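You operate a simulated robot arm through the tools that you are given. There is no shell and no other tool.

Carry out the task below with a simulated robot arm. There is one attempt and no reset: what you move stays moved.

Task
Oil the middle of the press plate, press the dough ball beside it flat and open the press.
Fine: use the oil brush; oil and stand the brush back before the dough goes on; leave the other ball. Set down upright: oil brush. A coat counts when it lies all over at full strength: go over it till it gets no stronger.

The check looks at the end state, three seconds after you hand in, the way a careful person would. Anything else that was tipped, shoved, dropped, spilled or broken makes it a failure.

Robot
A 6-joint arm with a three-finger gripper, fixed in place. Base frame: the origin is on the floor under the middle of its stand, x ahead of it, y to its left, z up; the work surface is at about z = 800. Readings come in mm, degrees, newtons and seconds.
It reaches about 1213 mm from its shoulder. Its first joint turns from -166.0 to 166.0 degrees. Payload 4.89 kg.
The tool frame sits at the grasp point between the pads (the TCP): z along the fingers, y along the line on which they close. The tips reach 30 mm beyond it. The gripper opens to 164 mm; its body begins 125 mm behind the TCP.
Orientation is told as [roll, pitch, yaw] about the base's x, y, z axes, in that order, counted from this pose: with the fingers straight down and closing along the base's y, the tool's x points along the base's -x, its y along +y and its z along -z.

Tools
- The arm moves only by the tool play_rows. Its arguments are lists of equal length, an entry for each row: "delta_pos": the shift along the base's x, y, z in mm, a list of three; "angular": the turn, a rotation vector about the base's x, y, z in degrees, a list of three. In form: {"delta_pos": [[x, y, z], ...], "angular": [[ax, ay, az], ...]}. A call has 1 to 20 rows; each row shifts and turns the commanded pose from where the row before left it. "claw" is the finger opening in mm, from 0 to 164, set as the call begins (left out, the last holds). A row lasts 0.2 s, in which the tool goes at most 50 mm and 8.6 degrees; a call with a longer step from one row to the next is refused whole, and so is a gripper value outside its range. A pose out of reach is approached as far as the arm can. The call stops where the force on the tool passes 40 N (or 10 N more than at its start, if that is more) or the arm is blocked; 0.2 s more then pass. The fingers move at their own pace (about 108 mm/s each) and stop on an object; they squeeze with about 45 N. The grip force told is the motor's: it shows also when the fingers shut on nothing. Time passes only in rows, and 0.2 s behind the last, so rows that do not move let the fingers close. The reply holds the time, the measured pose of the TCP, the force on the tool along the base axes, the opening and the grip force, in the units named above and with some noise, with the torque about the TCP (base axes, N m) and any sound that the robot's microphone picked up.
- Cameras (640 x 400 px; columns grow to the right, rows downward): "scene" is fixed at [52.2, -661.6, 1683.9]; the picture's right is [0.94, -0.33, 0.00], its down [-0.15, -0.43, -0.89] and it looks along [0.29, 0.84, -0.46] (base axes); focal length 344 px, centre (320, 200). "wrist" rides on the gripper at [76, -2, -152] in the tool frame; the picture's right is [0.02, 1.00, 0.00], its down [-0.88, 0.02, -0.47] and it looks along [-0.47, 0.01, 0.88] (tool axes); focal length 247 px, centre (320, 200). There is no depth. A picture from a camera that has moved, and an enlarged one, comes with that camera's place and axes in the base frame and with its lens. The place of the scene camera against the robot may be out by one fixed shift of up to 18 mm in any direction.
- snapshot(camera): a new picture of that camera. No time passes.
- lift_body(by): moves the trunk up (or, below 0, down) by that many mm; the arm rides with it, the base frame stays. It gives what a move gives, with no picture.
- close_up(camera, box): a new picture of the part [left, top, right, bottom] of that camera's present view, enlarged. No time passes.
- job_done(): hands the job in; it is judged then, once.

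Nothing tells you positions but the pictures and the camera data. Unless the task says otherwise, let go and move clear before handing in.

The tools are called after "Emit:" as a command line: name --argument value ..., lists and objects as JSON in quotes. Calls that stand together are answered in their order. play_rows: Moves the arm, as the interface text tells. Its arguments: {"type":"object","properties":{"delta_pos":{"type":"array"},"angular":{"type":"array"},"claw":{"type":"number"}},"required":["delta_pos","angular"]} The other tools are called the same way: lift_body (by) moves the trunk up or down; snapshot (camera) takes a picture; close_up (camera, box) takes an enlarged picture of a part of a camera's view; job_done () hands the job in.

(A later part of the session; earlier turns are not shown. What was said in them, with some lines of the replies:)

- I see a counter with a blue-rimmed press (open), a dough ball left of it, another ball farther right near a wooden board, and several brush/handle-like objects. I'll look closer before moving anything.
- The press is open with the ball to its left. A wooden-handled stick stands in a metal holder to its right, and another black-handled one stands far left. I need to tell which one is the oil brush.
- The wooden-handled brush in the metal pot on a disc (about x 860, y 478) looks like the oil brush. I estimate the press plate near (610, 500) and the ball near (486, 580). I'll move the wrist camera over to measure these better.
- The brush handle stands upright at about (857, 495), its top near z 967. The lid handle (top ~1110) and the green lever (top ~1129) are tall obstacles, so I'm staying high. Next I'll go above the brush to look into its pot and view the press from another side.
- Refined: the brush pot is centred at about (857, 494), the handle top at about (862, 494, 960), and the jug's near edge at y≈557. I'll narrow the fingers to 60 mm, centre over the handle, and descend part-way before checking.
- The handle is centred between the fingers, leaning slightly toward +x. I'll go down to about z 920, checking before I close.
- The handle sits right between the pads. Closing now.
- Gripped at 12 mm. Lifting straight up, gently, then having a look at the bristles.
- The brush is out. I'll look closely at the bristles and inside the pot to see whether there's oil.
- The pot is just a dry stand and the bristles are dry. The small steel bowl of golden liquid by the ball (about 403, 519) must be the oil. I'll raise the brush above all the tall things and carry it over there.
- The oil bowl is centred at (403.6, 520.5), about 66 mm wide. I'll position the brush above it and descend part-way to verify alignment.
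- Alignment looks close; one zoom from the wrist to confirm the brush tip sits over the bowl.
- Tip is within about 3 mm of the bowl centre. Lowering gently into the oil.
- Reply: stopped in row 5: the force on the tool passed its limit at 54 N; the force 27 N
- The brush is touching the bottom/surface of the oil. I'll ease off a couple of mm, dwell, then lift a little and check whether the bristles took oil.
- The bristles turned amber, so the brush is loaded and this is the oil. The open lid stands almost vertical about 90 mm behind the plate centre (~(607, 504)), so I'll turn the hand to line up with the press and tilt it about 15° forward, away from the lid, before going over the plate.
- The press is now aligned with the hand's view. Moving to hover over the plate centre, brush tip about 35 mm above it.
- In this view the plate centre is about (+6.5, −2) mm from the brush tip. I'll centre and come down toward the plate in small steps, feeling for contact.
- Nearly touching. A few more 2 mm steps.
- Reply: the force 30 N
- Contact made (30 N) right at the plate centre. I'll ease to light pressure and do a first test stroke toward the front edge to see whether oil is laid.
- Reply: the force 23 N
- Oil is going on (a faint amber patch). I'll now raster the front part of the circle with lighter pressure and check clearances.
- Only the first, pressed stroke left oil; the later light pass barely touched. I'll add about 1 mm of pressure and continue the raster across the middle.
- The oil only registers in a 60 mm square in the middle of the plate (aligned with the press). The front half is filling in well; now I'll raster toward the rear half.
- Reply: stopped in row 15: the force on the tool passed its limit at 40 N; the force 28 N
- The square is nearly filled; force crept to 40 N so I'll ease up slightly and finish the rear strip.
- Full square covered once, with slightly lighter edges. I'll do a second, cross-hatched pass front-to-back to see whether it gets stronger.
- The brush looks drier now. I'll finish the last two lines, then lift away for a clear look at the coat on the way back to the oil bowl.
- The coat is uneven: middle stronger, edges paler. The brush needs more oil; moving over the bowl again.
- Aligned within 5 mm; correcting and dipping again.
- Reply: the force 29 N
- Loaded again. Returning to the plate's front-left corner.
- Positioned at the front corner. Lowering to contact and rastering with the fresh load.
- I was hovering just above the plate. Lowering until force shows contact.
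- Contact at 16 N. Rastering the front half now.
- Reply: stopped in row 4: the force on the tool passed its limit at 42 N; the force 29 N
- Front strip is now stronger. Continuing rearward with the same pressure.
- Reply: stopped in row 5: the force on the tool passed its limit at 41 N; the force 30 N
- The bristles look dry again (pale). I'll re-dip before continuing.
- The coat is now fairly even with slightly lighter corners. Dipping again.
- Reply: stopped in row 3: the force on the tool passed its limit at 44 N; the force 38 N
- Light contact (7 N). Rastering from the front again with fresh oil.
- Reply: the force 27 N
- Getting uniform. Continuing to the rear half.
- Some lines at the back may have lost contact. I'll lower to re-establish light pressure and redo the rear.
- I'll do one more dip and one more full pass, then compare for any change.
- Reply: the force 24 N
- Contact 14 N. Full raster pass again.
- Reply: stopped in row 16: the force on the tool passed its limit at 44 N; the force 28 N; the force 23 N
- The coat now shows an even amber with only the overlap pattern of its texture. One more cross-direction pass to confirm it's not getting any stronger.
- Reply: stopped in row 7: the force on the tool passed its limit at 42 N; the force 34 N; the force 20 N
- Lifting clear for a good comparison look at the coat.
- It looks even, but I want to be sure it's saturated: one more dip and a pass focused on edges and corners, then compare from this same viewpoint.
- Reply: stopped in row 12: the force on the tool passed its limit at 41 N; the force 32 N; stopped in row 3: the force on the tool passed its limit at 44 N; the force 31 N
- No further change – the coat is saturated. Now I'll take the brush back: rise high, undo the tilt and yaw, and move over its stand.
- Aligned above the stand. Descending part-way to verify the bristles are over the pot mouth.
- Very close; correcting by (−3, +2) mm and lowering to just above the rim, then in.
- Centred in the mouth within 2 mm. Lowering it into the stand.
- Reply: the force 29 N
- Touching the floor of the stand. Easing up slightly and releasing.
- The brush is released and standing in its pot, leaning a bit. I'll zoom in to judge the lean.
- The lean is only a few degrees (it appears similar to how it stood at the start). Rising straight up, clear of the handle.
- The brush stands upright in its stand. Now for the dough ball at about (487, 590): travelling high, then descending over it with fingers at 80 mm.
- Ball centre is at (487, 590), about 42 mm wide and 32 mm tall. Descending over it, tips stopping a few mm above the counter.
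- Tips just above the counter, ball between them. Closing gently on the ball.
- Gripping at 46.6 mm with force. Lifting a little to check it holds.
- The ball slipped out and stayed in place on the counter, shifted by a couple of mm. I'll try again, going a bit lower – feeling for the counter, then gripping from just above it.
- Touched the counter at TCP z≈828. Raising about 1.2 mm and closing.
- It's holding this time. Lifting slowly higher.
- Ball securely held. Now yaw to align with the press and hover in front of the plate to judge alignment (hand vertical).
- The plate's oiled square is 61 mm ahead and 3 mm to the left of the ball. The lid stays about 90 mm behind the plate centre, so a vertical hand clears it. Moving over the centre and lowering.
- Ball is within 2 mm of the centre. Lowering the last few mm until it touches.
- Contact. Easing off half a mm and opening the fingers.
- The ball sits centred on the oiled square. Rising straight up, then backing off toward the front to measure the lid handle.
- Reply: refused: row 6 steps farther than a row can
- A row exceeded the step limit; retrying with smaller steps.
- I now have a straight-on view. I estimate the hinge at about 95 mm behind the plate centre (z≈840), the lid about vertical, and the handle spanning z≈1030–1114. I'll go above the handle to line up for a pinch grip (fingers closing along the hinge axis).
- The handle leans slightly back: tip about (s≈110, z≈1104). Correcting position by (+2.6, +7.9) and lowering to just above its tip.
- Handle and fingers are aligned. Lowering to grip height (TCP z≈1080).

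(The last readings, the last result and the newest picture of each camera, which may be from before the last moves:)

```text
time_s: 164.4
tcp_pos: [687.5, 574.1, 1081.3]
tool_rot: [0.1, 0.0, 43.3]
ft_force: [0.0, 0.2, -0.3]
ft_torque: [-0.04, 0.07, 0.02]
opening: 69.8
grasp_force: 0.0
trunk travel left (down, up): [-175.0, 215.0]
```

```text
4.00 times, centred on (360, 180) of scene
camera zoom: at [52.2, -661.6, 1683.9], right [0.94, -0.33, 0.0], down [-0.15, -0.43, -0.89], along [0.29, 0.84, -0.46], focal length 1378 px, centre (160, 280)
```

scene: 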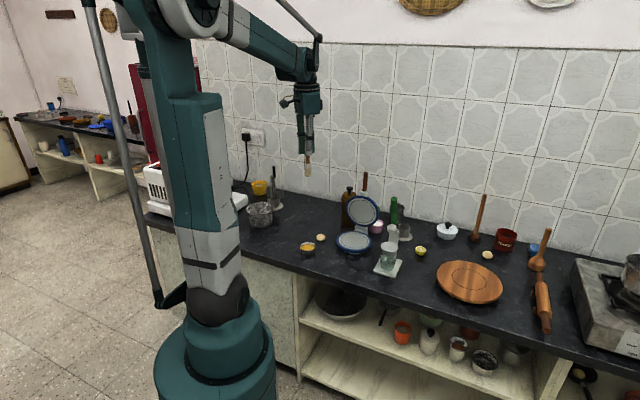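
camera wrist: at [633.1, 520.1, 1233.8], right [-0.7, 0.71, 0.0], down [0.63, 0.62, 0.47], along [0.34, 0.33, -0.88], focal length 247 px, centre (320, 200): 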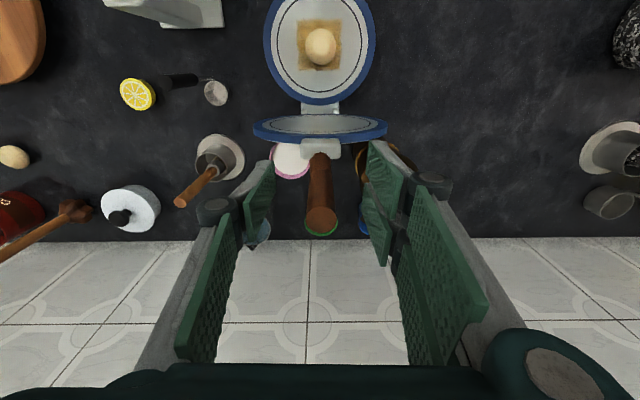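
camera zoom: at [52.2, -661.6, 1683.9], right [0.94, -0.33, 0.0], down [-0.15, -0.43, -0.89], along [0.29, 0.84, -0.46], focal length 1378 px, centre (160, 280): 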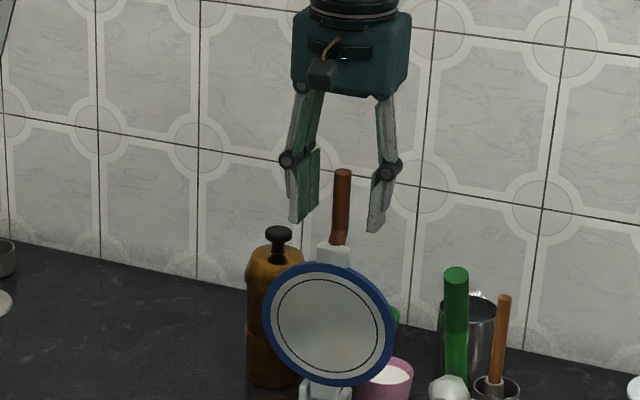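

The handle is between the pads. Closing on it.

Emit:
play_rows --delta_pos '[[0, 0, 0], [0, 0, 0], [0, 0, 0], [0, 0, 0], [0, 0, 0]]' --angular '[[0, 0, 0], [0, 0, 0], [0, 0, 0], [0, 0, 0], [0, 0, 0]]' --claw 5

Emit:
snapshot --camera "wrist"

Emit:
close_up --camera "scene" --box '[310, 130, 410, 230]'

```text
time_s: 165.6
tcp_pos: [687.5, 573.6, 1081.3]
tool_rot: [0.1, -0.1, 43.1]
ft_force: [-7.9, 6.1, -6.5]
ft_torque: [0.12, 0.28, 0.07]
opening: 18.0
grasp_force: 44.9
trunk travel left (down, up): [-175.0, 215.0]
```

```text
taken
camera wrist: at [632.6, 520.6, 1233.8], right [-0.7, 0.71, 0.0], down [0.63, 0.62, 0.47], along [0.34, 0.33, -0.88], focal length 247 px, centre (320, 200)
```

wrist: 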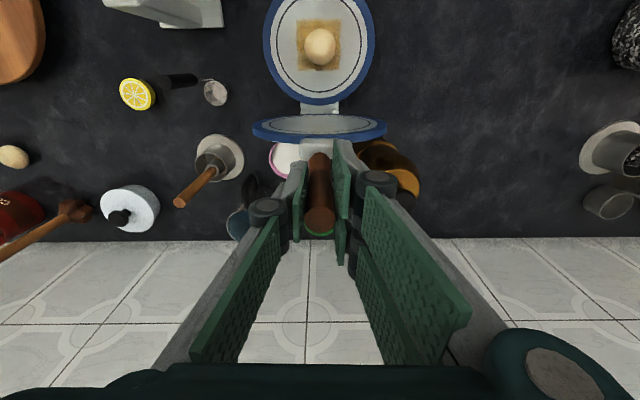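

```text
4.00 times, centred on (360, 180) of scene
camera zoom: at [52.2, -661.6, 1683.9], right [0.94, -0.33, 0.0], down [-0.15, -0.43, -0.89], along [0.29, 0.84, -0.46], focal length 1378 px, centre (160, 280)
```

zoom: 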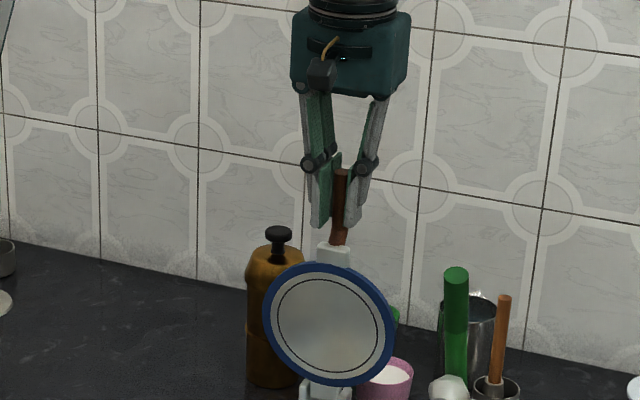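

Handle gripped (18 mm). I'll start swinging the lid forward along its arc (radius ~241 mm about the hinge) in small steps, watching the forces.

Emit:
play_rows --delta_pos '[[-0.7, 0.7, 0], [-3.07, -2.87, 0.15], [-3.07, -2.87, 0.1], [-3.07, -2.87, 0], [-3.07, -2.87, -0.1], [-3.07, -2.87, -0.15], [-3.07, -2.87, -0.2], [0, 0, 0]]' --angular '[[0, 0, 0], [0, 0, 0], [0, 0, 0], [0, 0, 0], [0, 0, 0], [0, 0, 0], [0, 0, 0], [0, 0, 0]]'

Emit:
close_up --camera "scene" --box '[310, 130, 410, 260]'

```text
time_s: 167.4
tcp_pos: [670.1, 557.7, 1079.1]
tool_rot: [0.1, 0.0, 43.2]
ft_force: [1.2, 5.3, -7.7]
ft_torque: [0.65, -0.63, -0.01]
opening: 18.4
grasp_force: 44.8
trunk travel left (down, up): [-175.0, 215.0]
```

```text
3.08 times, centred on (360, 195) of scene
camera zoom: at [52.2, -661.6, 1683.9], right [0.94, -0.33, 0.0], down [-0.15, -0.43, -0.89], along [0.29, 0.84, -0.46], focal length 1060 px, centre (197, 215)
```

zoom: 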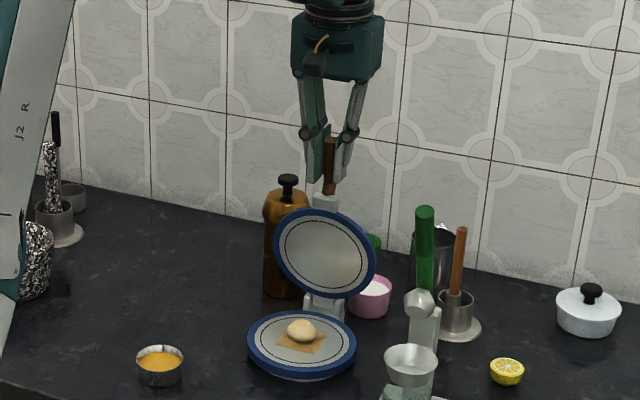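

The lid follows smoothly with small forces. Continuing along the arc.

Emit:
play_rows --delta_pos '[[-9.18, -8.59, -1.3], [-9.13, -8.54, -1.9], [-9.04, -8.46, -2.4], [-8.94, -8.37, -3.03], [-8.81, -8.24, -3.67], [0, 0, 0]]' --angular '[[0, 0, 0], [0, 0, 0], [0, 0, 0], [0, 0, 0], [0, 0, 0], [0, 0, 0]]'

Emit:
close_up --camera "scene" --box '[310, 130, 410, 260]'

```text
time_s: 168.8
tcp_pos: [627.6, 514.1, 1068.4]
tool_rot: [0.0, -0.1, 43.2]
ft_force: [20.2, -12.0, -2.6]
ft_torque: [0.41, -1.36, -0.2]
opening: 18.6
grasp_force: 44.7
trunk travel left (down, up): [-175.0, 215.0]
```

```text
3.08 times, centred on (360, 195) of scene
camera zoom: at [52.2, -661.6, 1683.9], right [0.94, -0.33, 0.0], down [-0.15, -0.43, -0.89], along [0.29, 0.84, -0.46], focal length 1060 px, centre (197, 215)
```

zoom: 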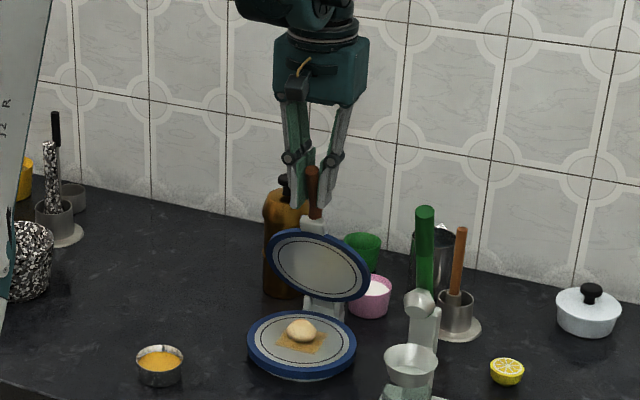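

Some sideways force (about 22 N toward −q) is building up, so my line is slightly off. I'll shift 2 mm sideways to relieve it, then continue.

Emit:
play_rows --delta_pos '[[1.4, -1.5, 0], [0, 0, 0]]' --angular '[[0, 0, 0], [0, 0, 0]]'

```text
time_s: 169.4
tcp_pos: [625.5, 514.4, 1069.0]
tool_rot: [0.2, 0.0, 43.2]
ft_force: [6.3, 1.6, -0.2]
ft_torque: [0.87, -1.0, -0.03]
opening: 18.2
grasp_force: 44.8
trunk travel left (down, up): [-175.0, 215.0]
```

Emit:
play_rows --delta_pos '[[-8.5, -8.28, -4.3], [-8.32, -8.11, -4.91], [-8.13, -7.92, -5.51], [-7.92, -7.71, -6.09], [-7.67, -7.47, -6.67], [0, 0, 0]]' --angular '[[0, 0, 0], [0, 0, 0], [0, 0, 0], [0, 0, 0], [0, 0, 0], [0, 0, 0]]'

Emit:
close_up --camera "scene" --box '[310, 130, 410, 260]'

```text
time_s: 170.8
tcp_pos: [586.6, 473.1, 1039.5]
tool_rot: [0.2, -0.1, 43.2]
ft_force: [-7.2, 8.7, -2.2]
ft_torque: [0.61, 0.42, 0.46]
opening: 18.7
grasp_force: 44.8
trunk travel left (down, up): [-175.0, 215.0]
```

```text
3.08 times, centred on (360, 195) of scene
camera zoom: at [52.2, -661.6, 1683.9], right [0.94, -0.33, 0.0], down [-0.15, -0.43, -0.89], along [0.29, 0.84, -0.46], focal length 1060 px, centre (197, 215)
```

zoom: 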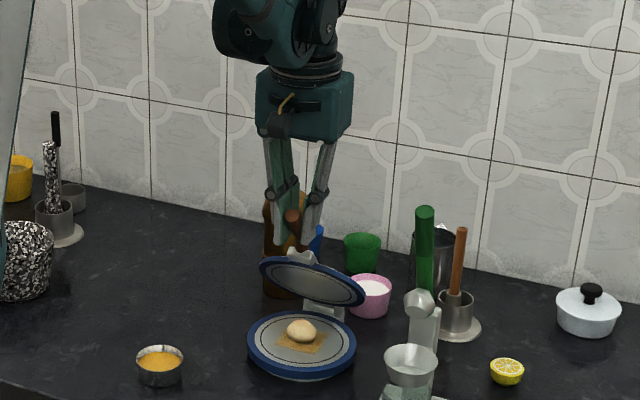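

Emit:
play_rows --delta_pos '[[-8.1, -6.4, -7.22], [-7.22, -6.86, -7.75], [-6.91, -6.57, -8.26], [-6.59, -6.26, -8.75], [-6.25, -5.94, -9.21], [0, 0, 0]]' --angular '[[0, 0, 0], [0, 0, 0], [0, 0, 0], [0, 0, 0], [0, 0, 0], [0, 0, 0]]'

Emit:
close_up --camera "scene" --box '[310, 150, 410, 280]'

```text
time_s: 172.2
tcp_pos: [551.7, 439.4, 998.4]
tool_rot: [0.0, -0.1, 43.2]
ft_force: [4.3, 9.4, -1.2]
ft_torque: [2.04, -0.33, 1.41]
opening: 18.6
grasp_force: 44.9
trunk travel left (down, up): [-175.0, 215.0]
```

```text
3.08 times, centred on (360, 215) of scene
camera zoom: at [52.2, -661.6, 1683.9], right [0.94, -0.33, 0.0], down [-0.15, -0.43, -0.89], along [0.29, 0.84, -0.46], focal length 1060 px, centre (197, 154)
```

zoom: 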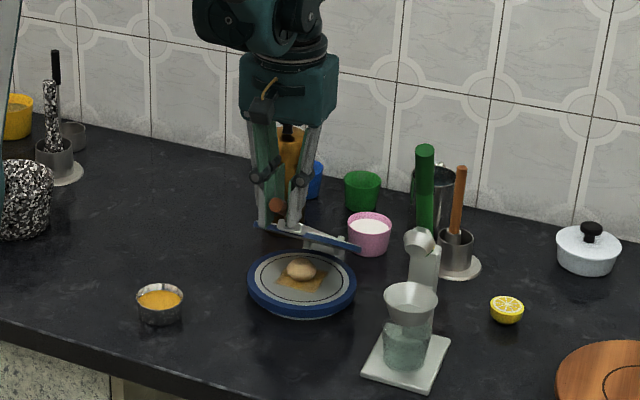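

Lid at about 40° now. Continuing down toward the dough.

Emit:
play_rows --delta_pos '[[-5.2, -5.0, -9.66], [-5.51, -5.24, -10.06], [-5.12, -4.87, -10.45], [-4.72, -4.49, -10.8], [0, 0, 0]]' --angular '[[0, 0, 0], [0, 0, 0], [0, 0, 0], [0, 0, 0], [0, 0, 0]]'

Emit:
close_up --camera "scene" --box '[320, 190, 400, 270]'

```text
time_s: 173.4
tcp_pos: [531.1, 419.2, 957.6]
tool_rot: [0.0, -0.1, 43.1]
ft_force: [13.6, -18.4, 3.9]
ft_torque: [0.91, -0.07, 1.69]
opening: 19.1
grasp_force: 44.9
trunk travel left (down, up): [-175.0, 215.0]
```

```text
5.00 times, centred on (360, 230) of scene
camera zoom: at [52.2, -661.6, 1683.9], right [0.94, -0.33, 0.0], down [-0.15, -0.43, -0.89], along [0.29, 0.84, -0.46], focal length 1722 px, centre (120, 50)
```

zoom: 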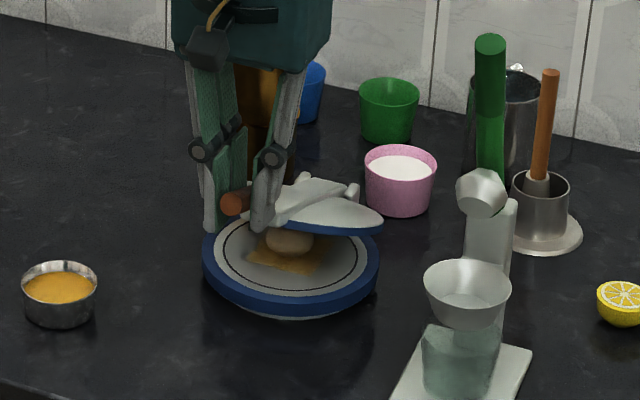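

Emit:
play_rows --delta_pos '[[1.4, -1.5, 0], [-2.15, -2.05, -5.5], [-2.15, -2.05, -5.6], [-1.95, -1.85, -5.7], [-1.95, -1.85, -5.7], [0, 0, 0]]' --angular '[[0, 0, 0], [0, 0, 0], [0, 0, 0], [0, 0, 0], [0, 0, 0], [0, 0, 0]]'

Emit:
close_up --camera "scene" --box '[320, 190, 400, 270]'

```text
time_s: 174.8
tcp_pos: [524.9, 411.1, 932.8]
tool_rot: [0.1, -0.1, 43.3]
ft_force: [16.7, -6.6, -2.7]
ft_torque: [0.76, -0.04, 1.81]
opening: 18.7
grasp_force: 45.2
trunk travel left (down, up): [-175.0, 215.0]
```

```text
5.00 times, centred on (360, 230) of scene
camera zoom: at [52.2, -661.6, 1683.9], right [0.94, -0.33, 0.0], down [-0.15, -0.43, -0.89], along [0.29, 0.84, -0.46], focal length 1722 px, centre (120, 50)
```

zoom: 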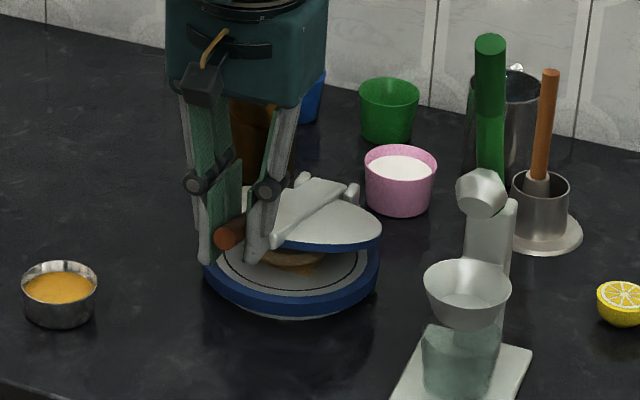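

Lid is touching the dough. Pressing on down along the arc, watching force.

Emit:
play_rows --delta_pos '[[1.2, -1.0, 0], [-1.67, -1.58, -5.8], [-1.6, -1.5, -5.9], [-1.45, -1.38, -5.9], [-1.38, -1.3, -6], [0, 0, 0]]' --angular '[[0, 0, 0], [0, 0, 0], [0, 0, 0], [0, 0, 0], [0, 0, 0], [0, 0, 0]]'

Emit:
close_up --camera "scene" --box '[320, 190, 400, 270]'

```text
time_s: 176.2
tcp_pos: [519.4, 404.1, 911.7]
tool_rot: [0.1, -0.2, 43.2]
ft_force: [-18.4, 21.7, 3.3]
ft_torque: [1.46, -0.37, 2.19]
opening: 18.5
grasp_force: 45.1
trunk travel left (down, up): [-175.0, 215.0]
```

```text
5.00 times, centred on (360, 230) of scene
camera zoom: at [52.2, -661.6, 1683.9], right [0.94, -0.33, 0.0], down [-0.15, -0.43, -0.89], along [0.29, 0.84, -0.46], focal length 1722 px, centre (120, 50)
```

zoom: 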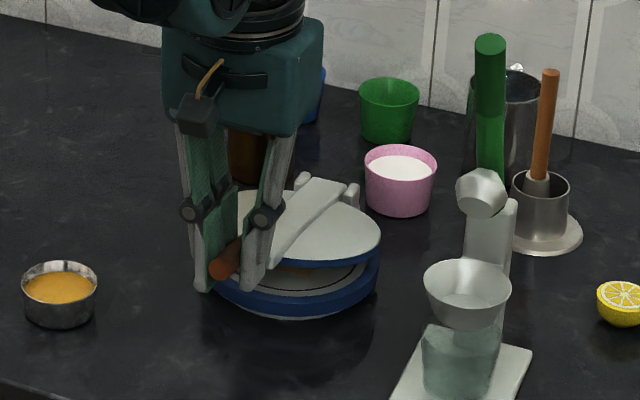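

Emit:
play_rows --delta_pos '[[-0.8, 0.9, 0], [-1.24, -1.17, -6.1], [-1.17, -1.1, -6.1], [-1.0, -0.97, -6.1], [0, 0, 0]]' --angular '[[0, 0, 0], [0, 0, 0], [0, 0, 0], [0, 0, 0], [0, 0, 0]]'

Emit:
close_up --camera "scene" --box '[320, 190, 400, 270]'

```text
time_s: 177.4
tcp_pos: [515.2, 403.6, 891.5]
tool_rot: [-0.1, 0.1, 43.1]
ft_force: [-7.2, 2.1, -1.3]
ft_torque: [0.1, 0.27, 2.01]
opening: 18.6
grasp_force: 44.9
trunk travel left (down, up): [-175.0, 215.0]
```

```text
5.00 times, centred on (360, 230) of scene
camera zoom: at [52.2, -661.6, 1683.9], right [0.94, -0.33, 0.0], down [-0.15, -0.43, -0.89], along [0.29, 0.84, -0.46], focal length 1722 px, centre (120, 50)
```

zoom: 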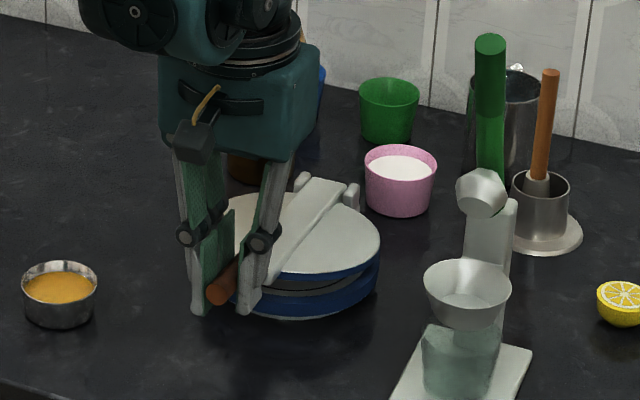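

Emit:
play_rows --delta_pos '[[-0.9, -0.85, -6.2], [-0.8, -0.76, -6.1], [-0.65, -0.6, -6.2], [-0.5, -0.5, -6.2], [0, 0, 0]]' --angular '[[0, 0, 0], [0, 0, 0], [0, 0, 0], [0, 0, 0], [0, 0, 0]]'

Emit:
close_up --camera "scene" --box '[320, 190, 400, 270]'

```text
time_s: 178.6
tcp_pos: [512.2, 399.8, 867.2]
tool_rot: [0.0, -0.1, 43.1]
ft_force: [4.1, -13.3, -4.5]
ft_torque: [-0.61, 0.47, 1.8]
opening: 18.2
grasp_force: 44.5
trunk travel left (down, up): [-175.0, 215.0]
```

```text
5.00 times, centred on (360, 230) of scene
camera zoom: at [52.2, -661.6, 1683.9], right [0.94, -0.33, 0.0], down [-0.15, -0.43, -0.89], along [0.29, 0.84, -0.46], focal length 1722 px, centre (120, 50)
```

zoom: 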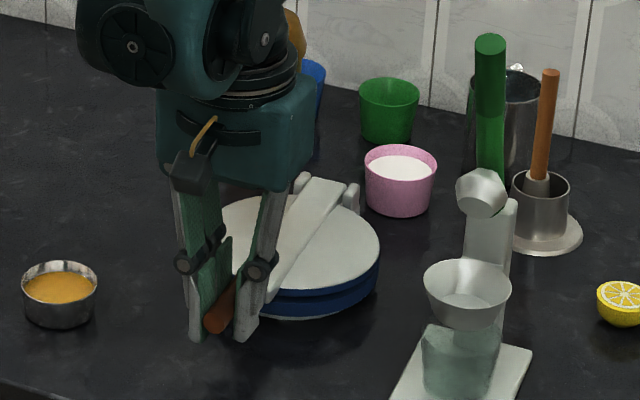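

Nearly closed, little resistance so far. Continuing to press until it firmly stops.

Emit:
play_rows --delta_pos '[[-0.2, -0.2, -4], [-0.2, -0.2, -4], [-0.1, -0.1, -3], [0, 0, -2], [0, 0, 0]]' --angular '[[0, 0, 0], [0, 0, 0], [0, 0, 0], [0, 0, 0], [0, 0, 0]]'

Emit:
close_up --camera "scene" --box '[320, 190, 400, 270]'

```text
time_s: 179.3
tcp_pos: [512.2, 400.7, 860.1]
tool_rot: [0.0, -0.2, 43.2]
ft_force: [0.4, -7.7, 29.9]
ft_torque: [0.18, -0.14, 2.04]
opening: 18.5
grasp_force: 45.2
trunk travel left (down, up): [-175.0, 215.0]
stopped in row 3: the force on the tool passed its limit at 42 N (the readings are from after the stop); the commanded pose is now the measured one
```

```text
5.00 times, centred on (360, 230) of scene
camera zoom: at [52.2, -661.6, 1683.9], right [0.94, -0.33, 0.0], down [-0.15, -0.43, -0.89], along [0.29, 0.84, -0.46], focal length 1722 px, centre (120, 50)
```

zoom: 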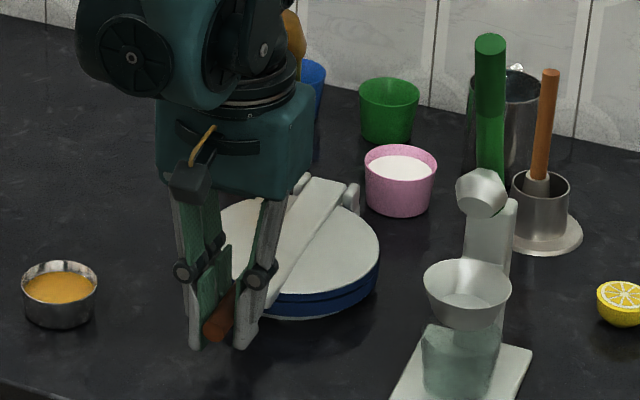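

Firm resistance at z≈860. Let me look at how closed the plates are.

Emit:
close_up --camera "scene" --box '[340, 220, 380, 260]'

Emit:
snapshot --camera "wrist"

```text
10.00 times, centred on (360, 240) of scene
camera zoom: at [52.2, -661.6, 1683.9], right [0.94, -0.33, 0.0], down [-0.15, -0.43, -0.89], along [0.29, 0.84, -0.46], focal length 3444 px, centre (-80, -200)
```

zoom: 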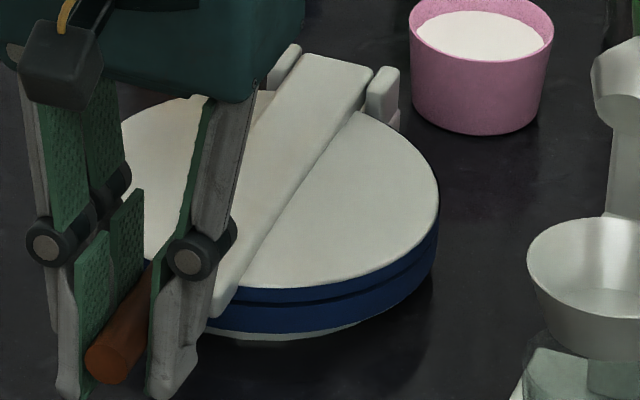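

```text
taken
camera wrist: at [457.4, 346.0, 1013.3], right [-0.7, 0.71, 0.0], down [0.63, 0.62, 0.48], along [0.34, 0.33, -0.88], focal length 247 px, centre (320, 200)
```

wrist: 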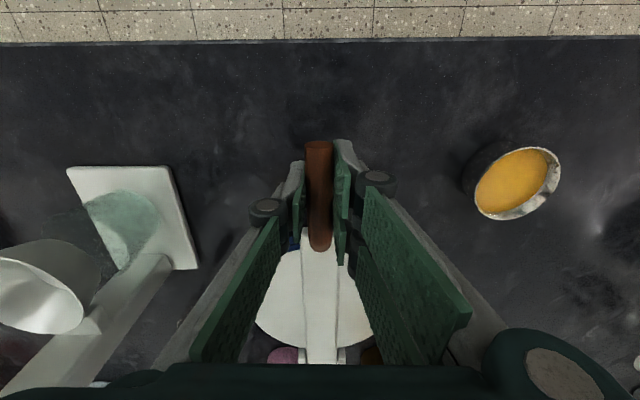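

The rims are almost meeting with a small gap at the front. I'll press further in small steps and hold.

Emit:
play_rows --delta_pos '[[0, 0, -0.5], [0, 0, 0], [0, 0, 0], [0, 0, -0.5], [0, 0, 0], [0, 0, 0]]' --angular '[[0, 0, 0], [0, 0, 0], [0, 0, 0], [0, 0, 0], [0, 0, 0], [0, 0, 0]]'

Emit:
close_up --camera "scene" --box '[340, 220, 380, 260]'

```text
time_s: 180.7
tcp_pos: [512.4, 399.6, 859.1]
tool_rot: [0.0, -0.2, 43.0]
ft_force: [3.7, -18.4, 34.3]
ft_torque: [-0.02, -0.09, 1.95]
opening: 18.1
grasp_force: 45.0
trunk travel left (down, up): [-175.0, 215.0]
```

```text
10.00 times, centred on (360, 240) of scene
camera zoom: at [52.2, -661.6, 1683.9], right [0.94, -0.33, 0.0], down [-0.15, -0.43, -0.89], along [0.29, 0.84, -0.46], focal length 3444 px, centre (-80, -200)
```

zoom: 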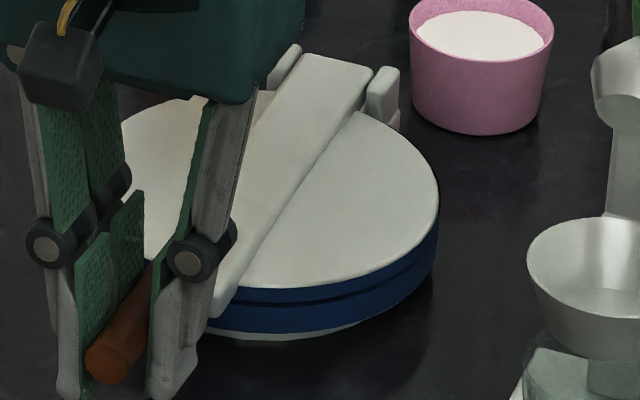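

Emit:
play_rows --delta_pos '[[0.05, -1.0, 0], [0, 0, -0.6], [0, 0, 0], [0, 0, 0], [0, 0, 0], [0, 0, 0]]' --angular '[[0, 0, 0], [0, 0, 0], [0, 0, 0], [0, 0, 0], [0, 0, 0], [0, 0, 0]]'

Emit:
close_up --camera "scene" --box '[340, 220, 380, 260]'

```text
time_s: 182.1
tcp_pos: [512.7, 400.6, 858.3]
tool_rot: [0.0, -0.2, 43.3]
ft_force: [9.1, 4.3, 34.8]
ft_torque: [0.26, -0.28, 2.05]
opening: 18.1
grasp_force: 45.4
trunk travel left (down, up): [-175.0, 215.0]
```

```text
10.00 times, centred on (360, 240) of scene
camera zoom: at [52.2, -661.6, 1683.9], right [0.94, -0.33, 0.0], down [-0.15, -0.43, -0.89], along [0.29, 0.84, -0.46], focal length 3444 px, centre (-80, -200)
```

zoom: 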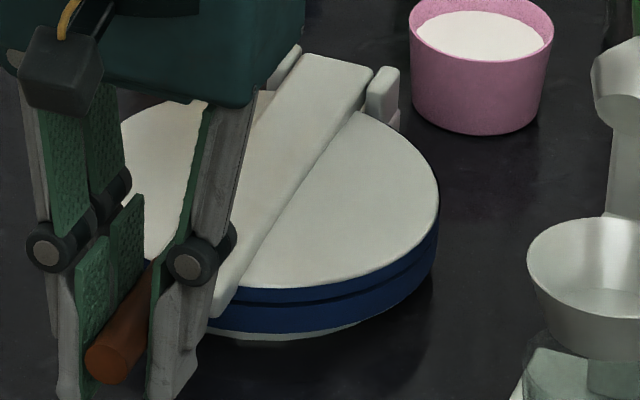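

No further closing – it's at its stop. Now opening: reversing along the same arc, first gently.

Emit:
play_rows --delta_pos '[[0, 0, 2], [0.9, 0.9, 10.5], [1.35, 1.34, 12.4], [1.85, 1.83, 12.3], [2.35, 2.32, 12.2], [0, 0, 0]]' --angular '[[0, 0, 0], [0, 0, 0], [0, 0, 0], [0, 0, 0], [0, 0, 0], [0, 0, 0]]'

Emit:
close_up --camera "scene" --box '[320, 190, 400, 270]'

```text
time_s: 183.5
tcp_pos: [518.9, 405.9, 908.7]
tool_rot: [0.0, -0.1, 43.2]
ft_force: [3.1, 2.7, -5.5]
ft_torque: [-0.18, 0.69, 1.97]
opening: 18.5
grasp_force: 45.4
trunk travel left (down, up): [-175.0, 215.0]
```

```text
5.00 times, centred on (360, 230) of scene
camera zoom: at [52.2, -661.6, 1683.9], right [0.94, -0.33, 0.0], down [-0.15, -0.43, -0.89], along [0.29, 0.84, -0.46], focal length 1722 px, centre (120, 50)
```

zoom: 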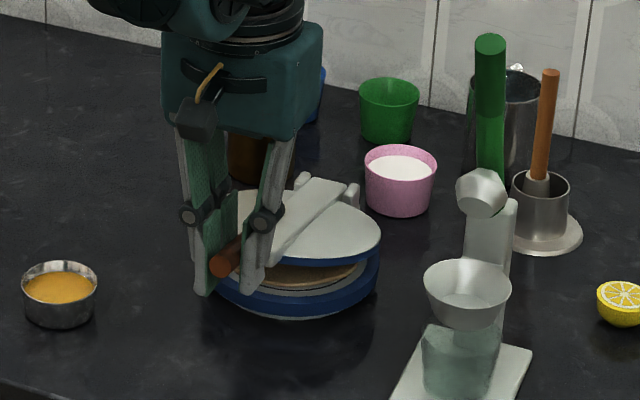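

The dough is now a flat disc on the plate. Continuing to open.

Emit:
play_rows --delta_pos '[[2.7, 2.67, 11.9], [3.2, 3.16, 11.8], [3.63, 3.59, 11.4], [4.05, 4.0, 11.2], [4.41, 4.36, 10.9], [0, 0, 0]]' --angular '[[0, 0, 0], [0, 0, 0], [0, 0, 0], [0, 0, 0], [0, 0, 0], [0, 0, 0]]'

Emit:
close_up --camera "scene" --box '[320, 170, 400, 270]'

```text
time_s: 184.9
tcp_pos: [537.1, 424.2, 965.4]
tool_rot: [0.0, -0.1, 43.2]
ft_force: [-17.4, 7.7, -5.3]
ft_torque: [-0.34, 1.71, 2.17]
opening: 18.5
grasp_force: 44.7
trunk travel left (down, up): [-175.0, 215.0]
```

```text
4.00 times, centred on (360, 220) of scene
camera zoom: at [52.2, -661.6, 1683.9], right [0.94, -0.33, 0.0], down [-0.15, -0.43, -0.89], along [0.29, 0.84, -0.46], focal length 1378 px, centre (160, 120)
```

zoom: 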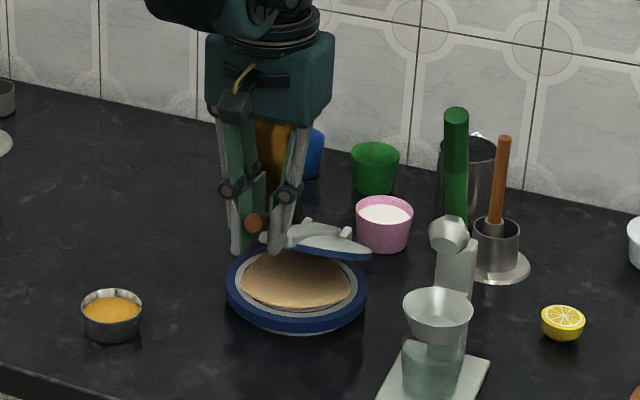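

Emit:
play_rows --delta_pos '[[-1.0, 0.4, 0], [4.9, 4.85, 10.6], [5.19, 5.13, 10.2], [5.62, 5.55, 9.7], [5.97, 5.9, 9.4], [6.33, 6.26, 8.9], [0, 0, 0]]' --angular '[[0, 0, 0], [0, 0, 0], [0, 0, 0], [0, 0, 0], [0, 0, 0], [0, 0, 0], [0, 0, 0]]'

Emit:
close_up --camera "scene" --box '[310, 140, 410, 270]'

```text
time_s: 186.5
tcp_pos: [565.0, 452.3, 1014.4]
tool_rot: [0.1, -0.1, 43.2]
ft_force: [-25.2, 16.0, -3.7]
ft_torque: [0.08, 2.23, 1.94]
opening: 19.0
grasp_force: 45.0
trunk travel left (down, up): [-175.0, 215.0]
```

```text
3.08 times, centred on (360, 205) of scene
camera zoom: at [52.2, -661.6, 1683.9], right [0.94, -0.33, 0.0], down [-0.15, -0.43, -0.89], along [0.29, 0.84, -0.46], focal length 1060 px, centre (197, 185)
```

zoom: 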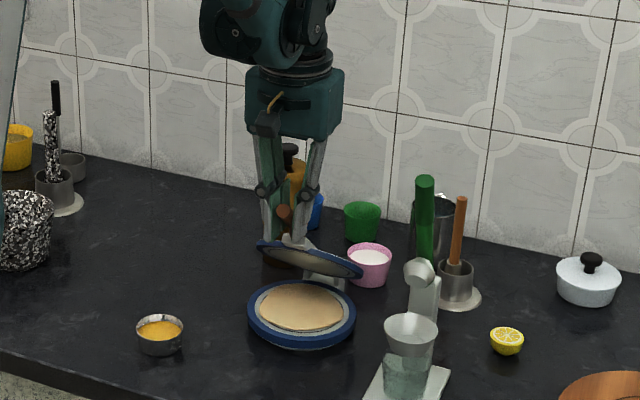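

Emit:
play_rows --delta_pos '[[-1.4, 1.0, 0], [6.55, 6.6, 8.4], [6.9, 6.95, 7.9], [7.1, 7.17, 7.5], [7.4, 7.45, 6.8], [7.68, 7.73, 6.3], [0, 0, 0]]' --angular '[[0, 0, 0], [0, 0, 0], [0, 0, 0], [0, 0, 0], [0, 0, 0], [0, 0, 0], [0, 0, 0]]'

Emit:
close_up --camera "scene" --box '[310, 130, 410, 260]'

```text
time_s: 188.1
tcp_pos: [600.2, 487.9, 1049.8]
tool_rot: [0.0, -0.1, 43.1]
ft_force: [3.6, -17.6, 3.8]
ft_torque: [-0.55, 1.44, 0.51]
opening: 18.3
grasp_force: 44.9
trunk travel left (down, up): [-175.0, 215.0]
```

```text
3.08 times, centred on (360, 195) of scene
camera zoom: at [52.2, -661.6, 1683.9], right [0.94, -0.33, 0.0], down [-0.15, -0.43, -0.89], along [0.29, 0.84, -0.46], focal length 1060 px, centre (197, 215)
```

zoom: 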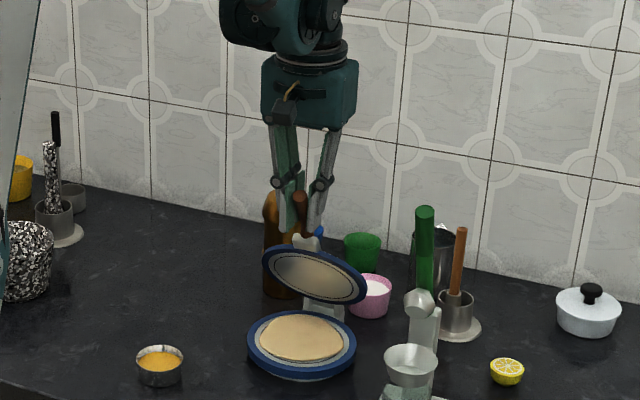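

Emit:
play_rows --delta_pos '[[0.1, -0.9, 0], [8.07, 7.77, 5.7], [8.29, 7.97, 5.2], [8.43, 8.11, 4.5], [8.58, 8.25, 3.9], [0, 0, 0]]' --angular '[[0, 0, 0], [0, 0, 0], [0, 0, 0], [0, 0, 0], [0, 0, 0], [0, 0, 0]]'

Emit:
close_up --camera "scene" --box '[310, 130, 410, 260]'

```text
time_s: 189.5
tcp_pos: [632.5, 520.3, 1069.8]
tool_rot: [0.1, 0.0, 43.1]
ft_force: [9.1, -17.2, 1.4]
ft_torque: [-1.13, 0.63, -0.22]
opening: 18.2
grasp_force: 44.9
trunk travel left (down, up): [-175.0, 215.0]
```

```text
3.08 times, centred on (360, 195) of scene
camera zoom: at [52.2, -661.6, 1683.9], right [0.94, -0.33, 0.0], down [-0.15, -0.43, -0.89], along [0.29, 0.84, -0.46], focal length 1060 px, centre (197, 215)
```

zoom: 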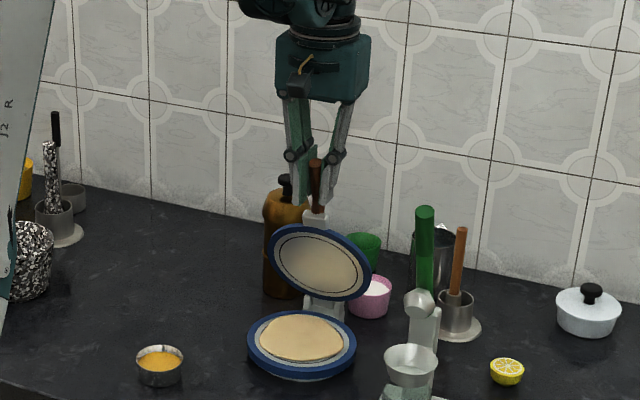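

Emit:
play_rows --delta_pos '[[0.7, -0.8, 0], [8.9, 8.33, 3.3], [8.98, 8.4, 2.6], [9.05, 8.47, 2.0], [9.1, 8.5, 1.3], [0, 0, 0]]' --angular '[[0, 0, 0], [0, 0, 0], [0, 0, 0], [0, 0, 0], [0, 0, 0], [0, 0, 0]]'

Emit:
close_up --camera "scene" --box '[310, 130, 410, 260]'

```text
time_s: 190.8
tcp_pos: [668.2, 554.7, 1077.3]
tool_rot: [0.2, -0.1, 43.2]
ft_force: [-7.9, 8.3, -14.1]
ft_torque: [0.04, 0.22, 0.16]
opening: 18.2
grasp_force: 45.1
trunk travel left (down, up): [-175.0, 215.0]
stopped in row 6: the force on the tool passed its limit at 43 N (the readings are from after the stop); the commanded pose is now the measured one
```

```text
3.08 times, centred on (360, 195) of scene
camera zoom: at [52.2, -661.6, 1683.9], right [0.94, -0.33, 0.0], down [-0.15, -0.43, -0.89], along [0.29, 0.84, -0.46], focal length 1060 px, centre (197, 215)
```

zoom: 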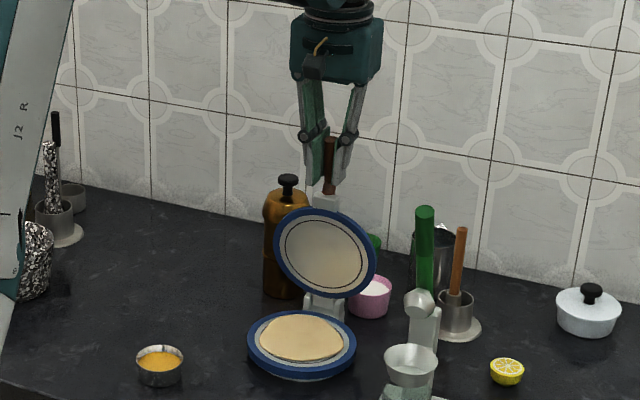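

Emit:
play_rows --delta_pos '[[-0.4, 0.4, -0.8], [4.0, 3.75, 0], [4.0, 3.75, 0], [4.0, 3.75, -0.2], [0, 0, 0]]' --angular '[[0, 0, 0], [0, 0, 0], [0, 0, 0], [0, 0, 0], [0, 0, 0]]'

Emit:
close_up --camera "scene" --box '[310, 130, 410, 260]'

```text
time_s: 192.0
tcp_pos: [678.5, 565.4, 1075.8]
tool_rot: [0.2, -0.1, 43.3]
ft_force: [-11.7, 5.4, 13.7]
ft_torque: [-0.41, 0.92, 0.15]
opening: 18.4
grasp_force: 45.1
trunk travel left (down, up): [-175.0, 215.0]
```

```text
3.08 times, centred on (360, 195) of scene
camera zoom: at [52.2, -661.6, 1683.9], right [0.94, -0.33, 0.0], down [-0.15, -0.43, -0.89], along [0.29, 0.84, -0.46], focal length 1060 px, centre (197, 215)
```

zoom: 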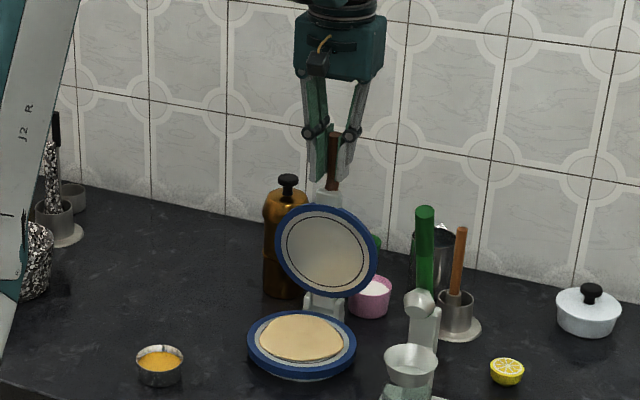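

Almost back to the original open angle (about 12 mm to go). Continuing gently to the stop.

Emit:
play_rows --delta_pos '[[-0.3, 0.3, 0.7], [2.9, 2.75, 0], [2.9, 2.75, 0], [2.9, 2.75, -0.1], [0, 0, 0]]' --angular '[[0, 0, 0], [0, 0, 0], [0, 0, 0], [0, 0, 0], [0, 0, 0]]'

Emit:
close_up --camera "scene" --box '[310, 130, 410, 230]'

```text
time_s: 193.2
tcp_pos: [687.8, 574.9, 1075.7]
tool_rot: [0.2, 0.0, 43.3]
ft_force: [-24.2, 15.3, -28.3]
ft_torque: [-0.37, 1.32, 0.32]
opening: 18.3
grasp_force: 45.2
trunk travel left (down, up): [-175.0, 215.0]
```

```text
4.00 times, centred on (360, 180) of scene
camera zoom: at [52.2, -661.6, 1683.9], right [0.94, -0.33, 0.0], down [-0.15, -0.43, -0.89], along [0.29, 0.84, -0.46], focal length 1378 px, centre (160, 280)
```

zoom: 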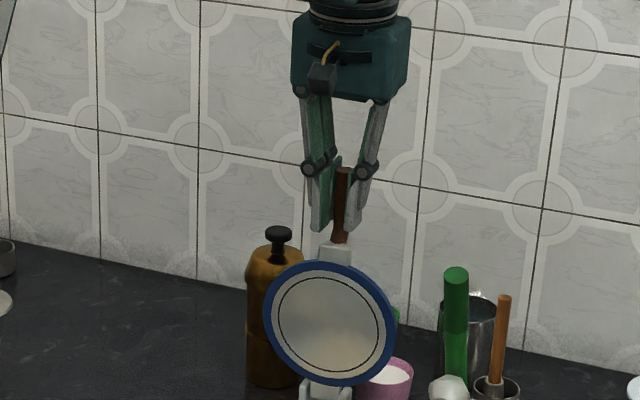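

Back at (slightly past) the original open position. Relieving the sideways/vertical load before letting go.

Emit:
play_rows --delta_pos '[[-0.8, 0.9, -1.4], [0, 0, 0]]' --angular '[[0, 0, 0], [0, 0, 0]]'

```text
time_s: 193.8
tcp_pos: [688.2, 575.1, 1076.8]
tool_rot: [0.1, -0.3, 43.2]
ft_force: [-11.9, 16.6, 0.1]
ft_torque: [0.84, -0.13, 0.2]
opening: 18.3
grasp_force: 44.7
trunk travel left (down, up): [-175.0, 215.0]
```

Emit:
play_rows --delta_pos '[[-0.8, 0.9, 0], [0, 0, 0]]' --angular '[[0, 0, 0], [0, 0, 0]]'

```text
time_s: 194.4
tcp_pos: [687.9, 574.4, 1076.9]
tool_rot: [0.1, -0.2, 43.2]
ft_force: [0.6, 7.8, 15.4]
ft_torque: [0.82, -0.69, 0.03]
opening: 18.3
grasp_force: 45.1
trunk travel left (down, up): [-175.0, 215.0]
```

Loads are small. Opening the fingers now.

Emit:
play_rows --delta_pos '[[0, 0, 0.5], [0, 0, 0], [0, 0, 0], [0, 0, 0], [0, 0, 0]]' --angular '[[0, 0, 0], [0, 0, 0], [0, 0, 0], [0, 0, 0], [0, 0, 0]]' --claw 60

Emit:
close_up --camera "scene" --box '[310, 130, 410, 230]'

Emit:
snapshot --camera "wrist"

```text
time_s: 195.6
tcp_pos: [687.0, 575.9, 1076.6]
tool_rot: [0.2, -0.1, 43.2]
ft_force: [0.1, 0.5, 0.5]
ft_torque: [0.0, -0.03, 0.03]
opening: 59.9
grasp_force: 0.0
trunk travel left (down, up): [-175.0, 215.0]
```

```text
4.00 times, centred on (360, 180) of scene
camera zoom: at [52.2, -661.6, 1683.9], right [0.94, -0.33, 0.0], down [-0.15, -0.43, -0.89], along [0.29, 0.84, -0.46], focal length 1378 px, centre (160, 280)
```

zoom: 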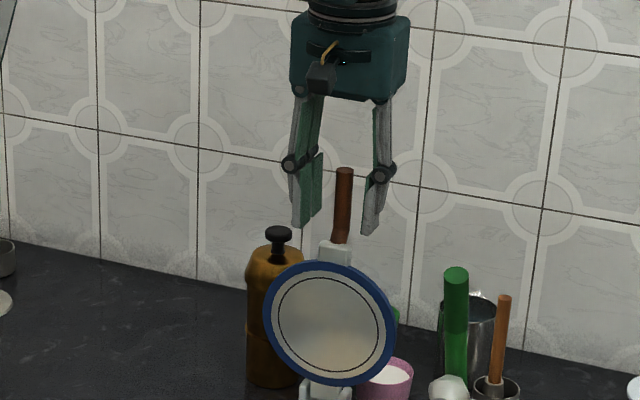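

```text
taken
camera wrist: at [632.8, 521.9, 1229.2], right [-0.7, 0.71, 0.0], down [0.63, 0.62, 0.47], along [0.34, 0.33, -0.88], focal length 247 px, centre (320, 200)
```

wrist: 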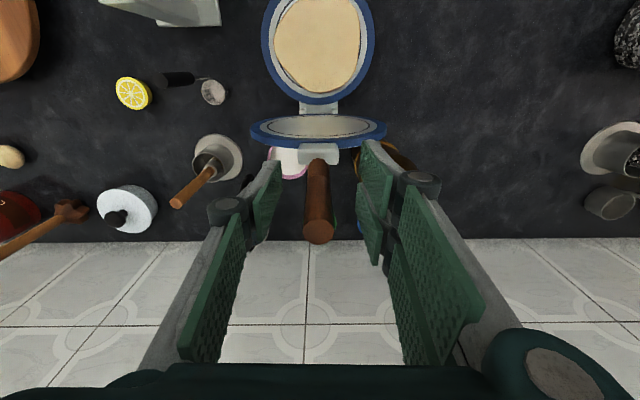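

The lid stays open by itself. Rising straight up and moving clear.

Emit:
play_rows --delta_pos '[[0, 0, 20], [0, 0, 35], [0, 0, 45], [0, 0, 45], [-20, -18, 30], [-30, -28, 0], [-30, -28, 0], [-30, -28, 0], [0, 0, 0]]' --angular '[[0, 0, 0], [0, 0, 0], [0, 0, 0], [0, 0, 0], [0, 0, 0], [0, 0, 0], [0, 0, 0], [0, 0, 0], [0, 0, 0]]'

Emit:
snapshot --camera "wrist"

Emit:
snapshot --camera "scene"

Emit:
close_up --camera "scene" --box '[280, 160, 440, 280]'

```text
time_s: 197.6
tcp_pos: [575.9, 471.1, 1252.0]
tool_rot: [0.2, -0.1, 43.2]
ft_force: [-1.7, 0.0, 1.1]
ft_torque: [0.11, -0.14, 0.02]
opening: 59.8
grasp_force: 0.0
trunk travel left (down, up): [-175.0, 215.0]
```

```text
taken
camera wrist: at [520.9, 416.7, 1405.0], right [-0.7, 0.71, 0.0], down [0.63, 0.62, 0.48], along [0.34, 0.34, -0.88], focal length 247 px, centre (320, 200)
```

wrist: 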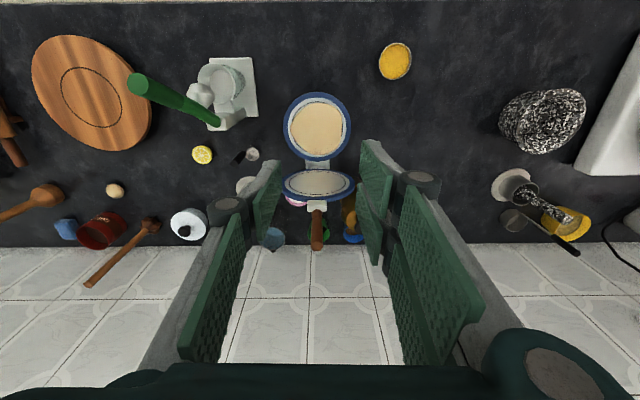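

```text
taken
```

scene: 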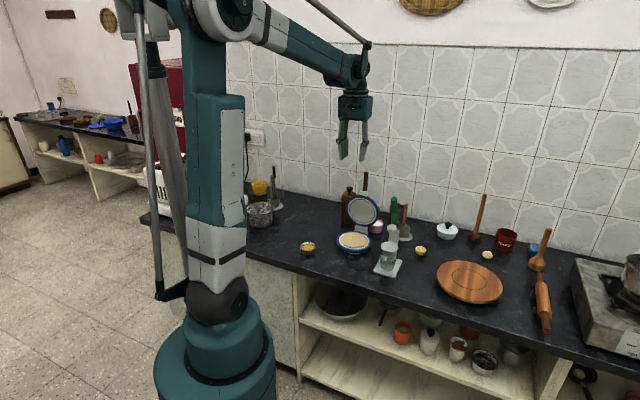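

```text
3.33 times, centred on (360, 220) of scene
camera zoom: at [52.2, -661.6, 1683.9], right [0.94, -0.33, 0.0], down [-0.15, -0.43, -0.89], along [0.29, 0.84, -0.46], focal length 1148 px, centre (187, 133)
```

zoom: 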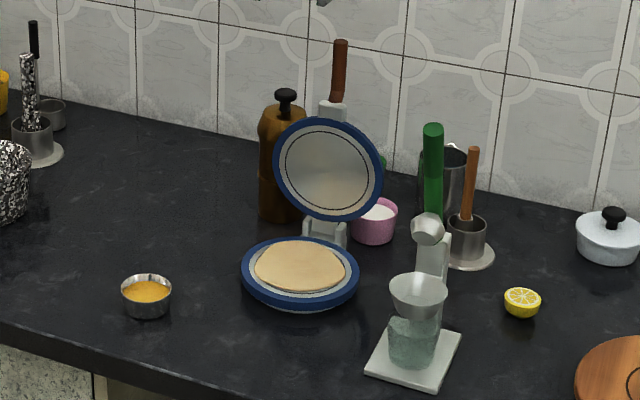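

The lid is open, and the dough is a flat disc. A closer look at its thickness and at everything else.

Emit:
close_up --camera "scene" --box '[335, 220, 375, 260]'

Emit:
close_up --camera "wrist" --box '[270, 80, 370, 260]'

Emit:
close_up --camera "scene" --box '[390, 195, 430, 245]'

```text
10.00 times, centred on (355, 240) of scene
camera zoom: at [52.2, -661.6, 1683.9], right [0.94, -0.33, 0.0], down [-0.15, -0.43, -0.89], along [0.29, 0.84, -0.46], focal length 3444 px, centre (-30, -200)
```

zoom: 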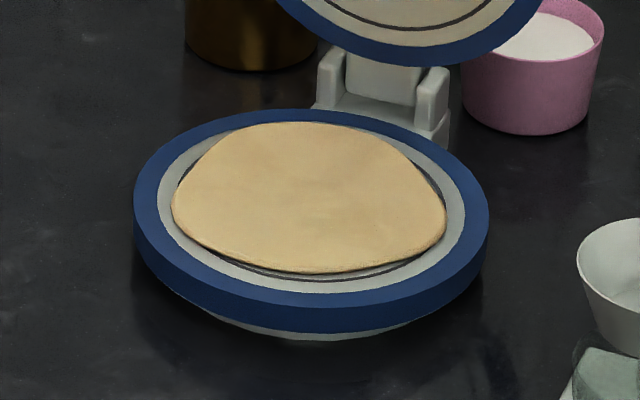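

```text
2.22 times, centred on (320, 170) of wrist
camera zoom: at [520.9, 416.7, 1405.0], right [-0.7, 0.71, 0.0], down [0.63, 0.62, 0.48], along [0.34, 0.34, -0.88], focal length 549 px, centre (320, 267)
```

zoom: 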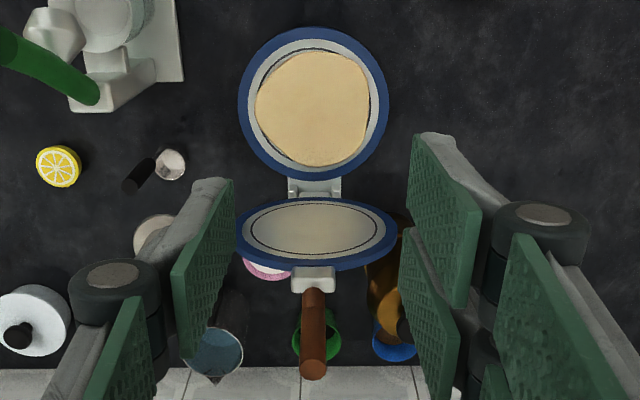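

```text
8.00 times, centred on (410, 220) of scene
camera zoom: at [52.2, -661.6, 1683.9], right [0.94, -0.33, 0.0], down [-0.15, -0.43, -0.89], along [0.29, 0.84, -0.46], focal length 2756 px, centre (-400, 40)
```

zoom: 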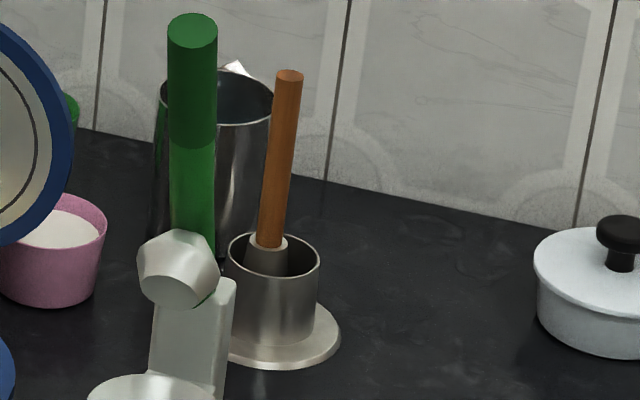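

The dough is pressed into a thin flat disc, the lid is open, the brush is upright in its stand, and the other ball is untouched. I'll back the arm off to the starting area and check one last time that everything stays put.

Emit:
play_rows --delta_pos '[[-40, 15, 0], [-40, 15, 0], [-40, 15, 0], [-40, 15, 0], [0, 0, 0], [0, 0, 0], [0, 0, 0], [0, 0, 0], [0, 0, 0]]' --angular '[[0, 0, 0], [0, 0, 0], [0, 0, 0], [0, 0, 0], [0, 0, 0], [0, 0, 0], [0, 0, 0], [0, 0, 0], [0, 0, 0]]'

Emit:
close_up --camera "scene" --box '[240, 150, 560, 350]'

```text
time_s: 199.6
tcp_pos: [419.0, 535.5, 1251.2]
tool_rot: [0.1, -0.1, 43.3]
ft_force: [-0.3, 1.2, 0.1]
ft_torque: [-0.01, 0.01, 0.0]
opening: 60.0
grasp_force: 0.1
trunk travel left (down, up): [-175.0, 215.0]
```

```text
2.00 times, centred on (400, 250) of scene
camera zoom: at [52.2, -661.6, 1683.9], right [0.94, -0.33, 0.0], down [-0.15, -0.43, -0.89], along [0.29, 0.84, -0.46], focal length 689 px, centre (160, 100)
```

zoom: 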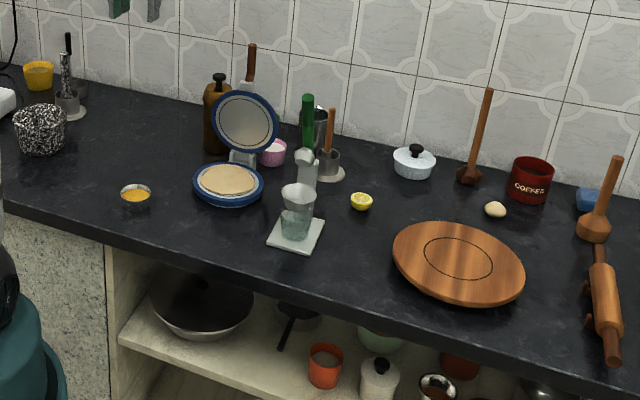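

Everything is stable: the press is open with the flat dough on its oiled plate, the brush is standing in its pot, and the other ball and items are as they were. Handing in.

Emit:
job_done

```text
The job is handed in.
```

I oiled the middle of the press plate, stood the brush back in its pot, pressed the dough ball flat and left the press open. The job is handed in; I haven't seen the result of the check.

- **Oil:** The oil went onto a 60 mm square in the middle of the plate. I dipped the brush five times in all and went over the square until the last full pass made no visible difference. The dough now covers it.
- **Brush:** It went back upright in its dry metal pot before the dough went on. It leans a few degrees, about as it did at the start.
- **Dough:** It is now a thin disc roughly 110 mm across, a few millimetres thick. My first grip on the ball slipped and moved it about 2 mm on the counter; the second grip held.
- **Press:** The lid is back at about its starting angle and stays open on its own.
- **Everything else:** The other ball is untouched. In the last picture nothing else looked moved, tipped or spilled.
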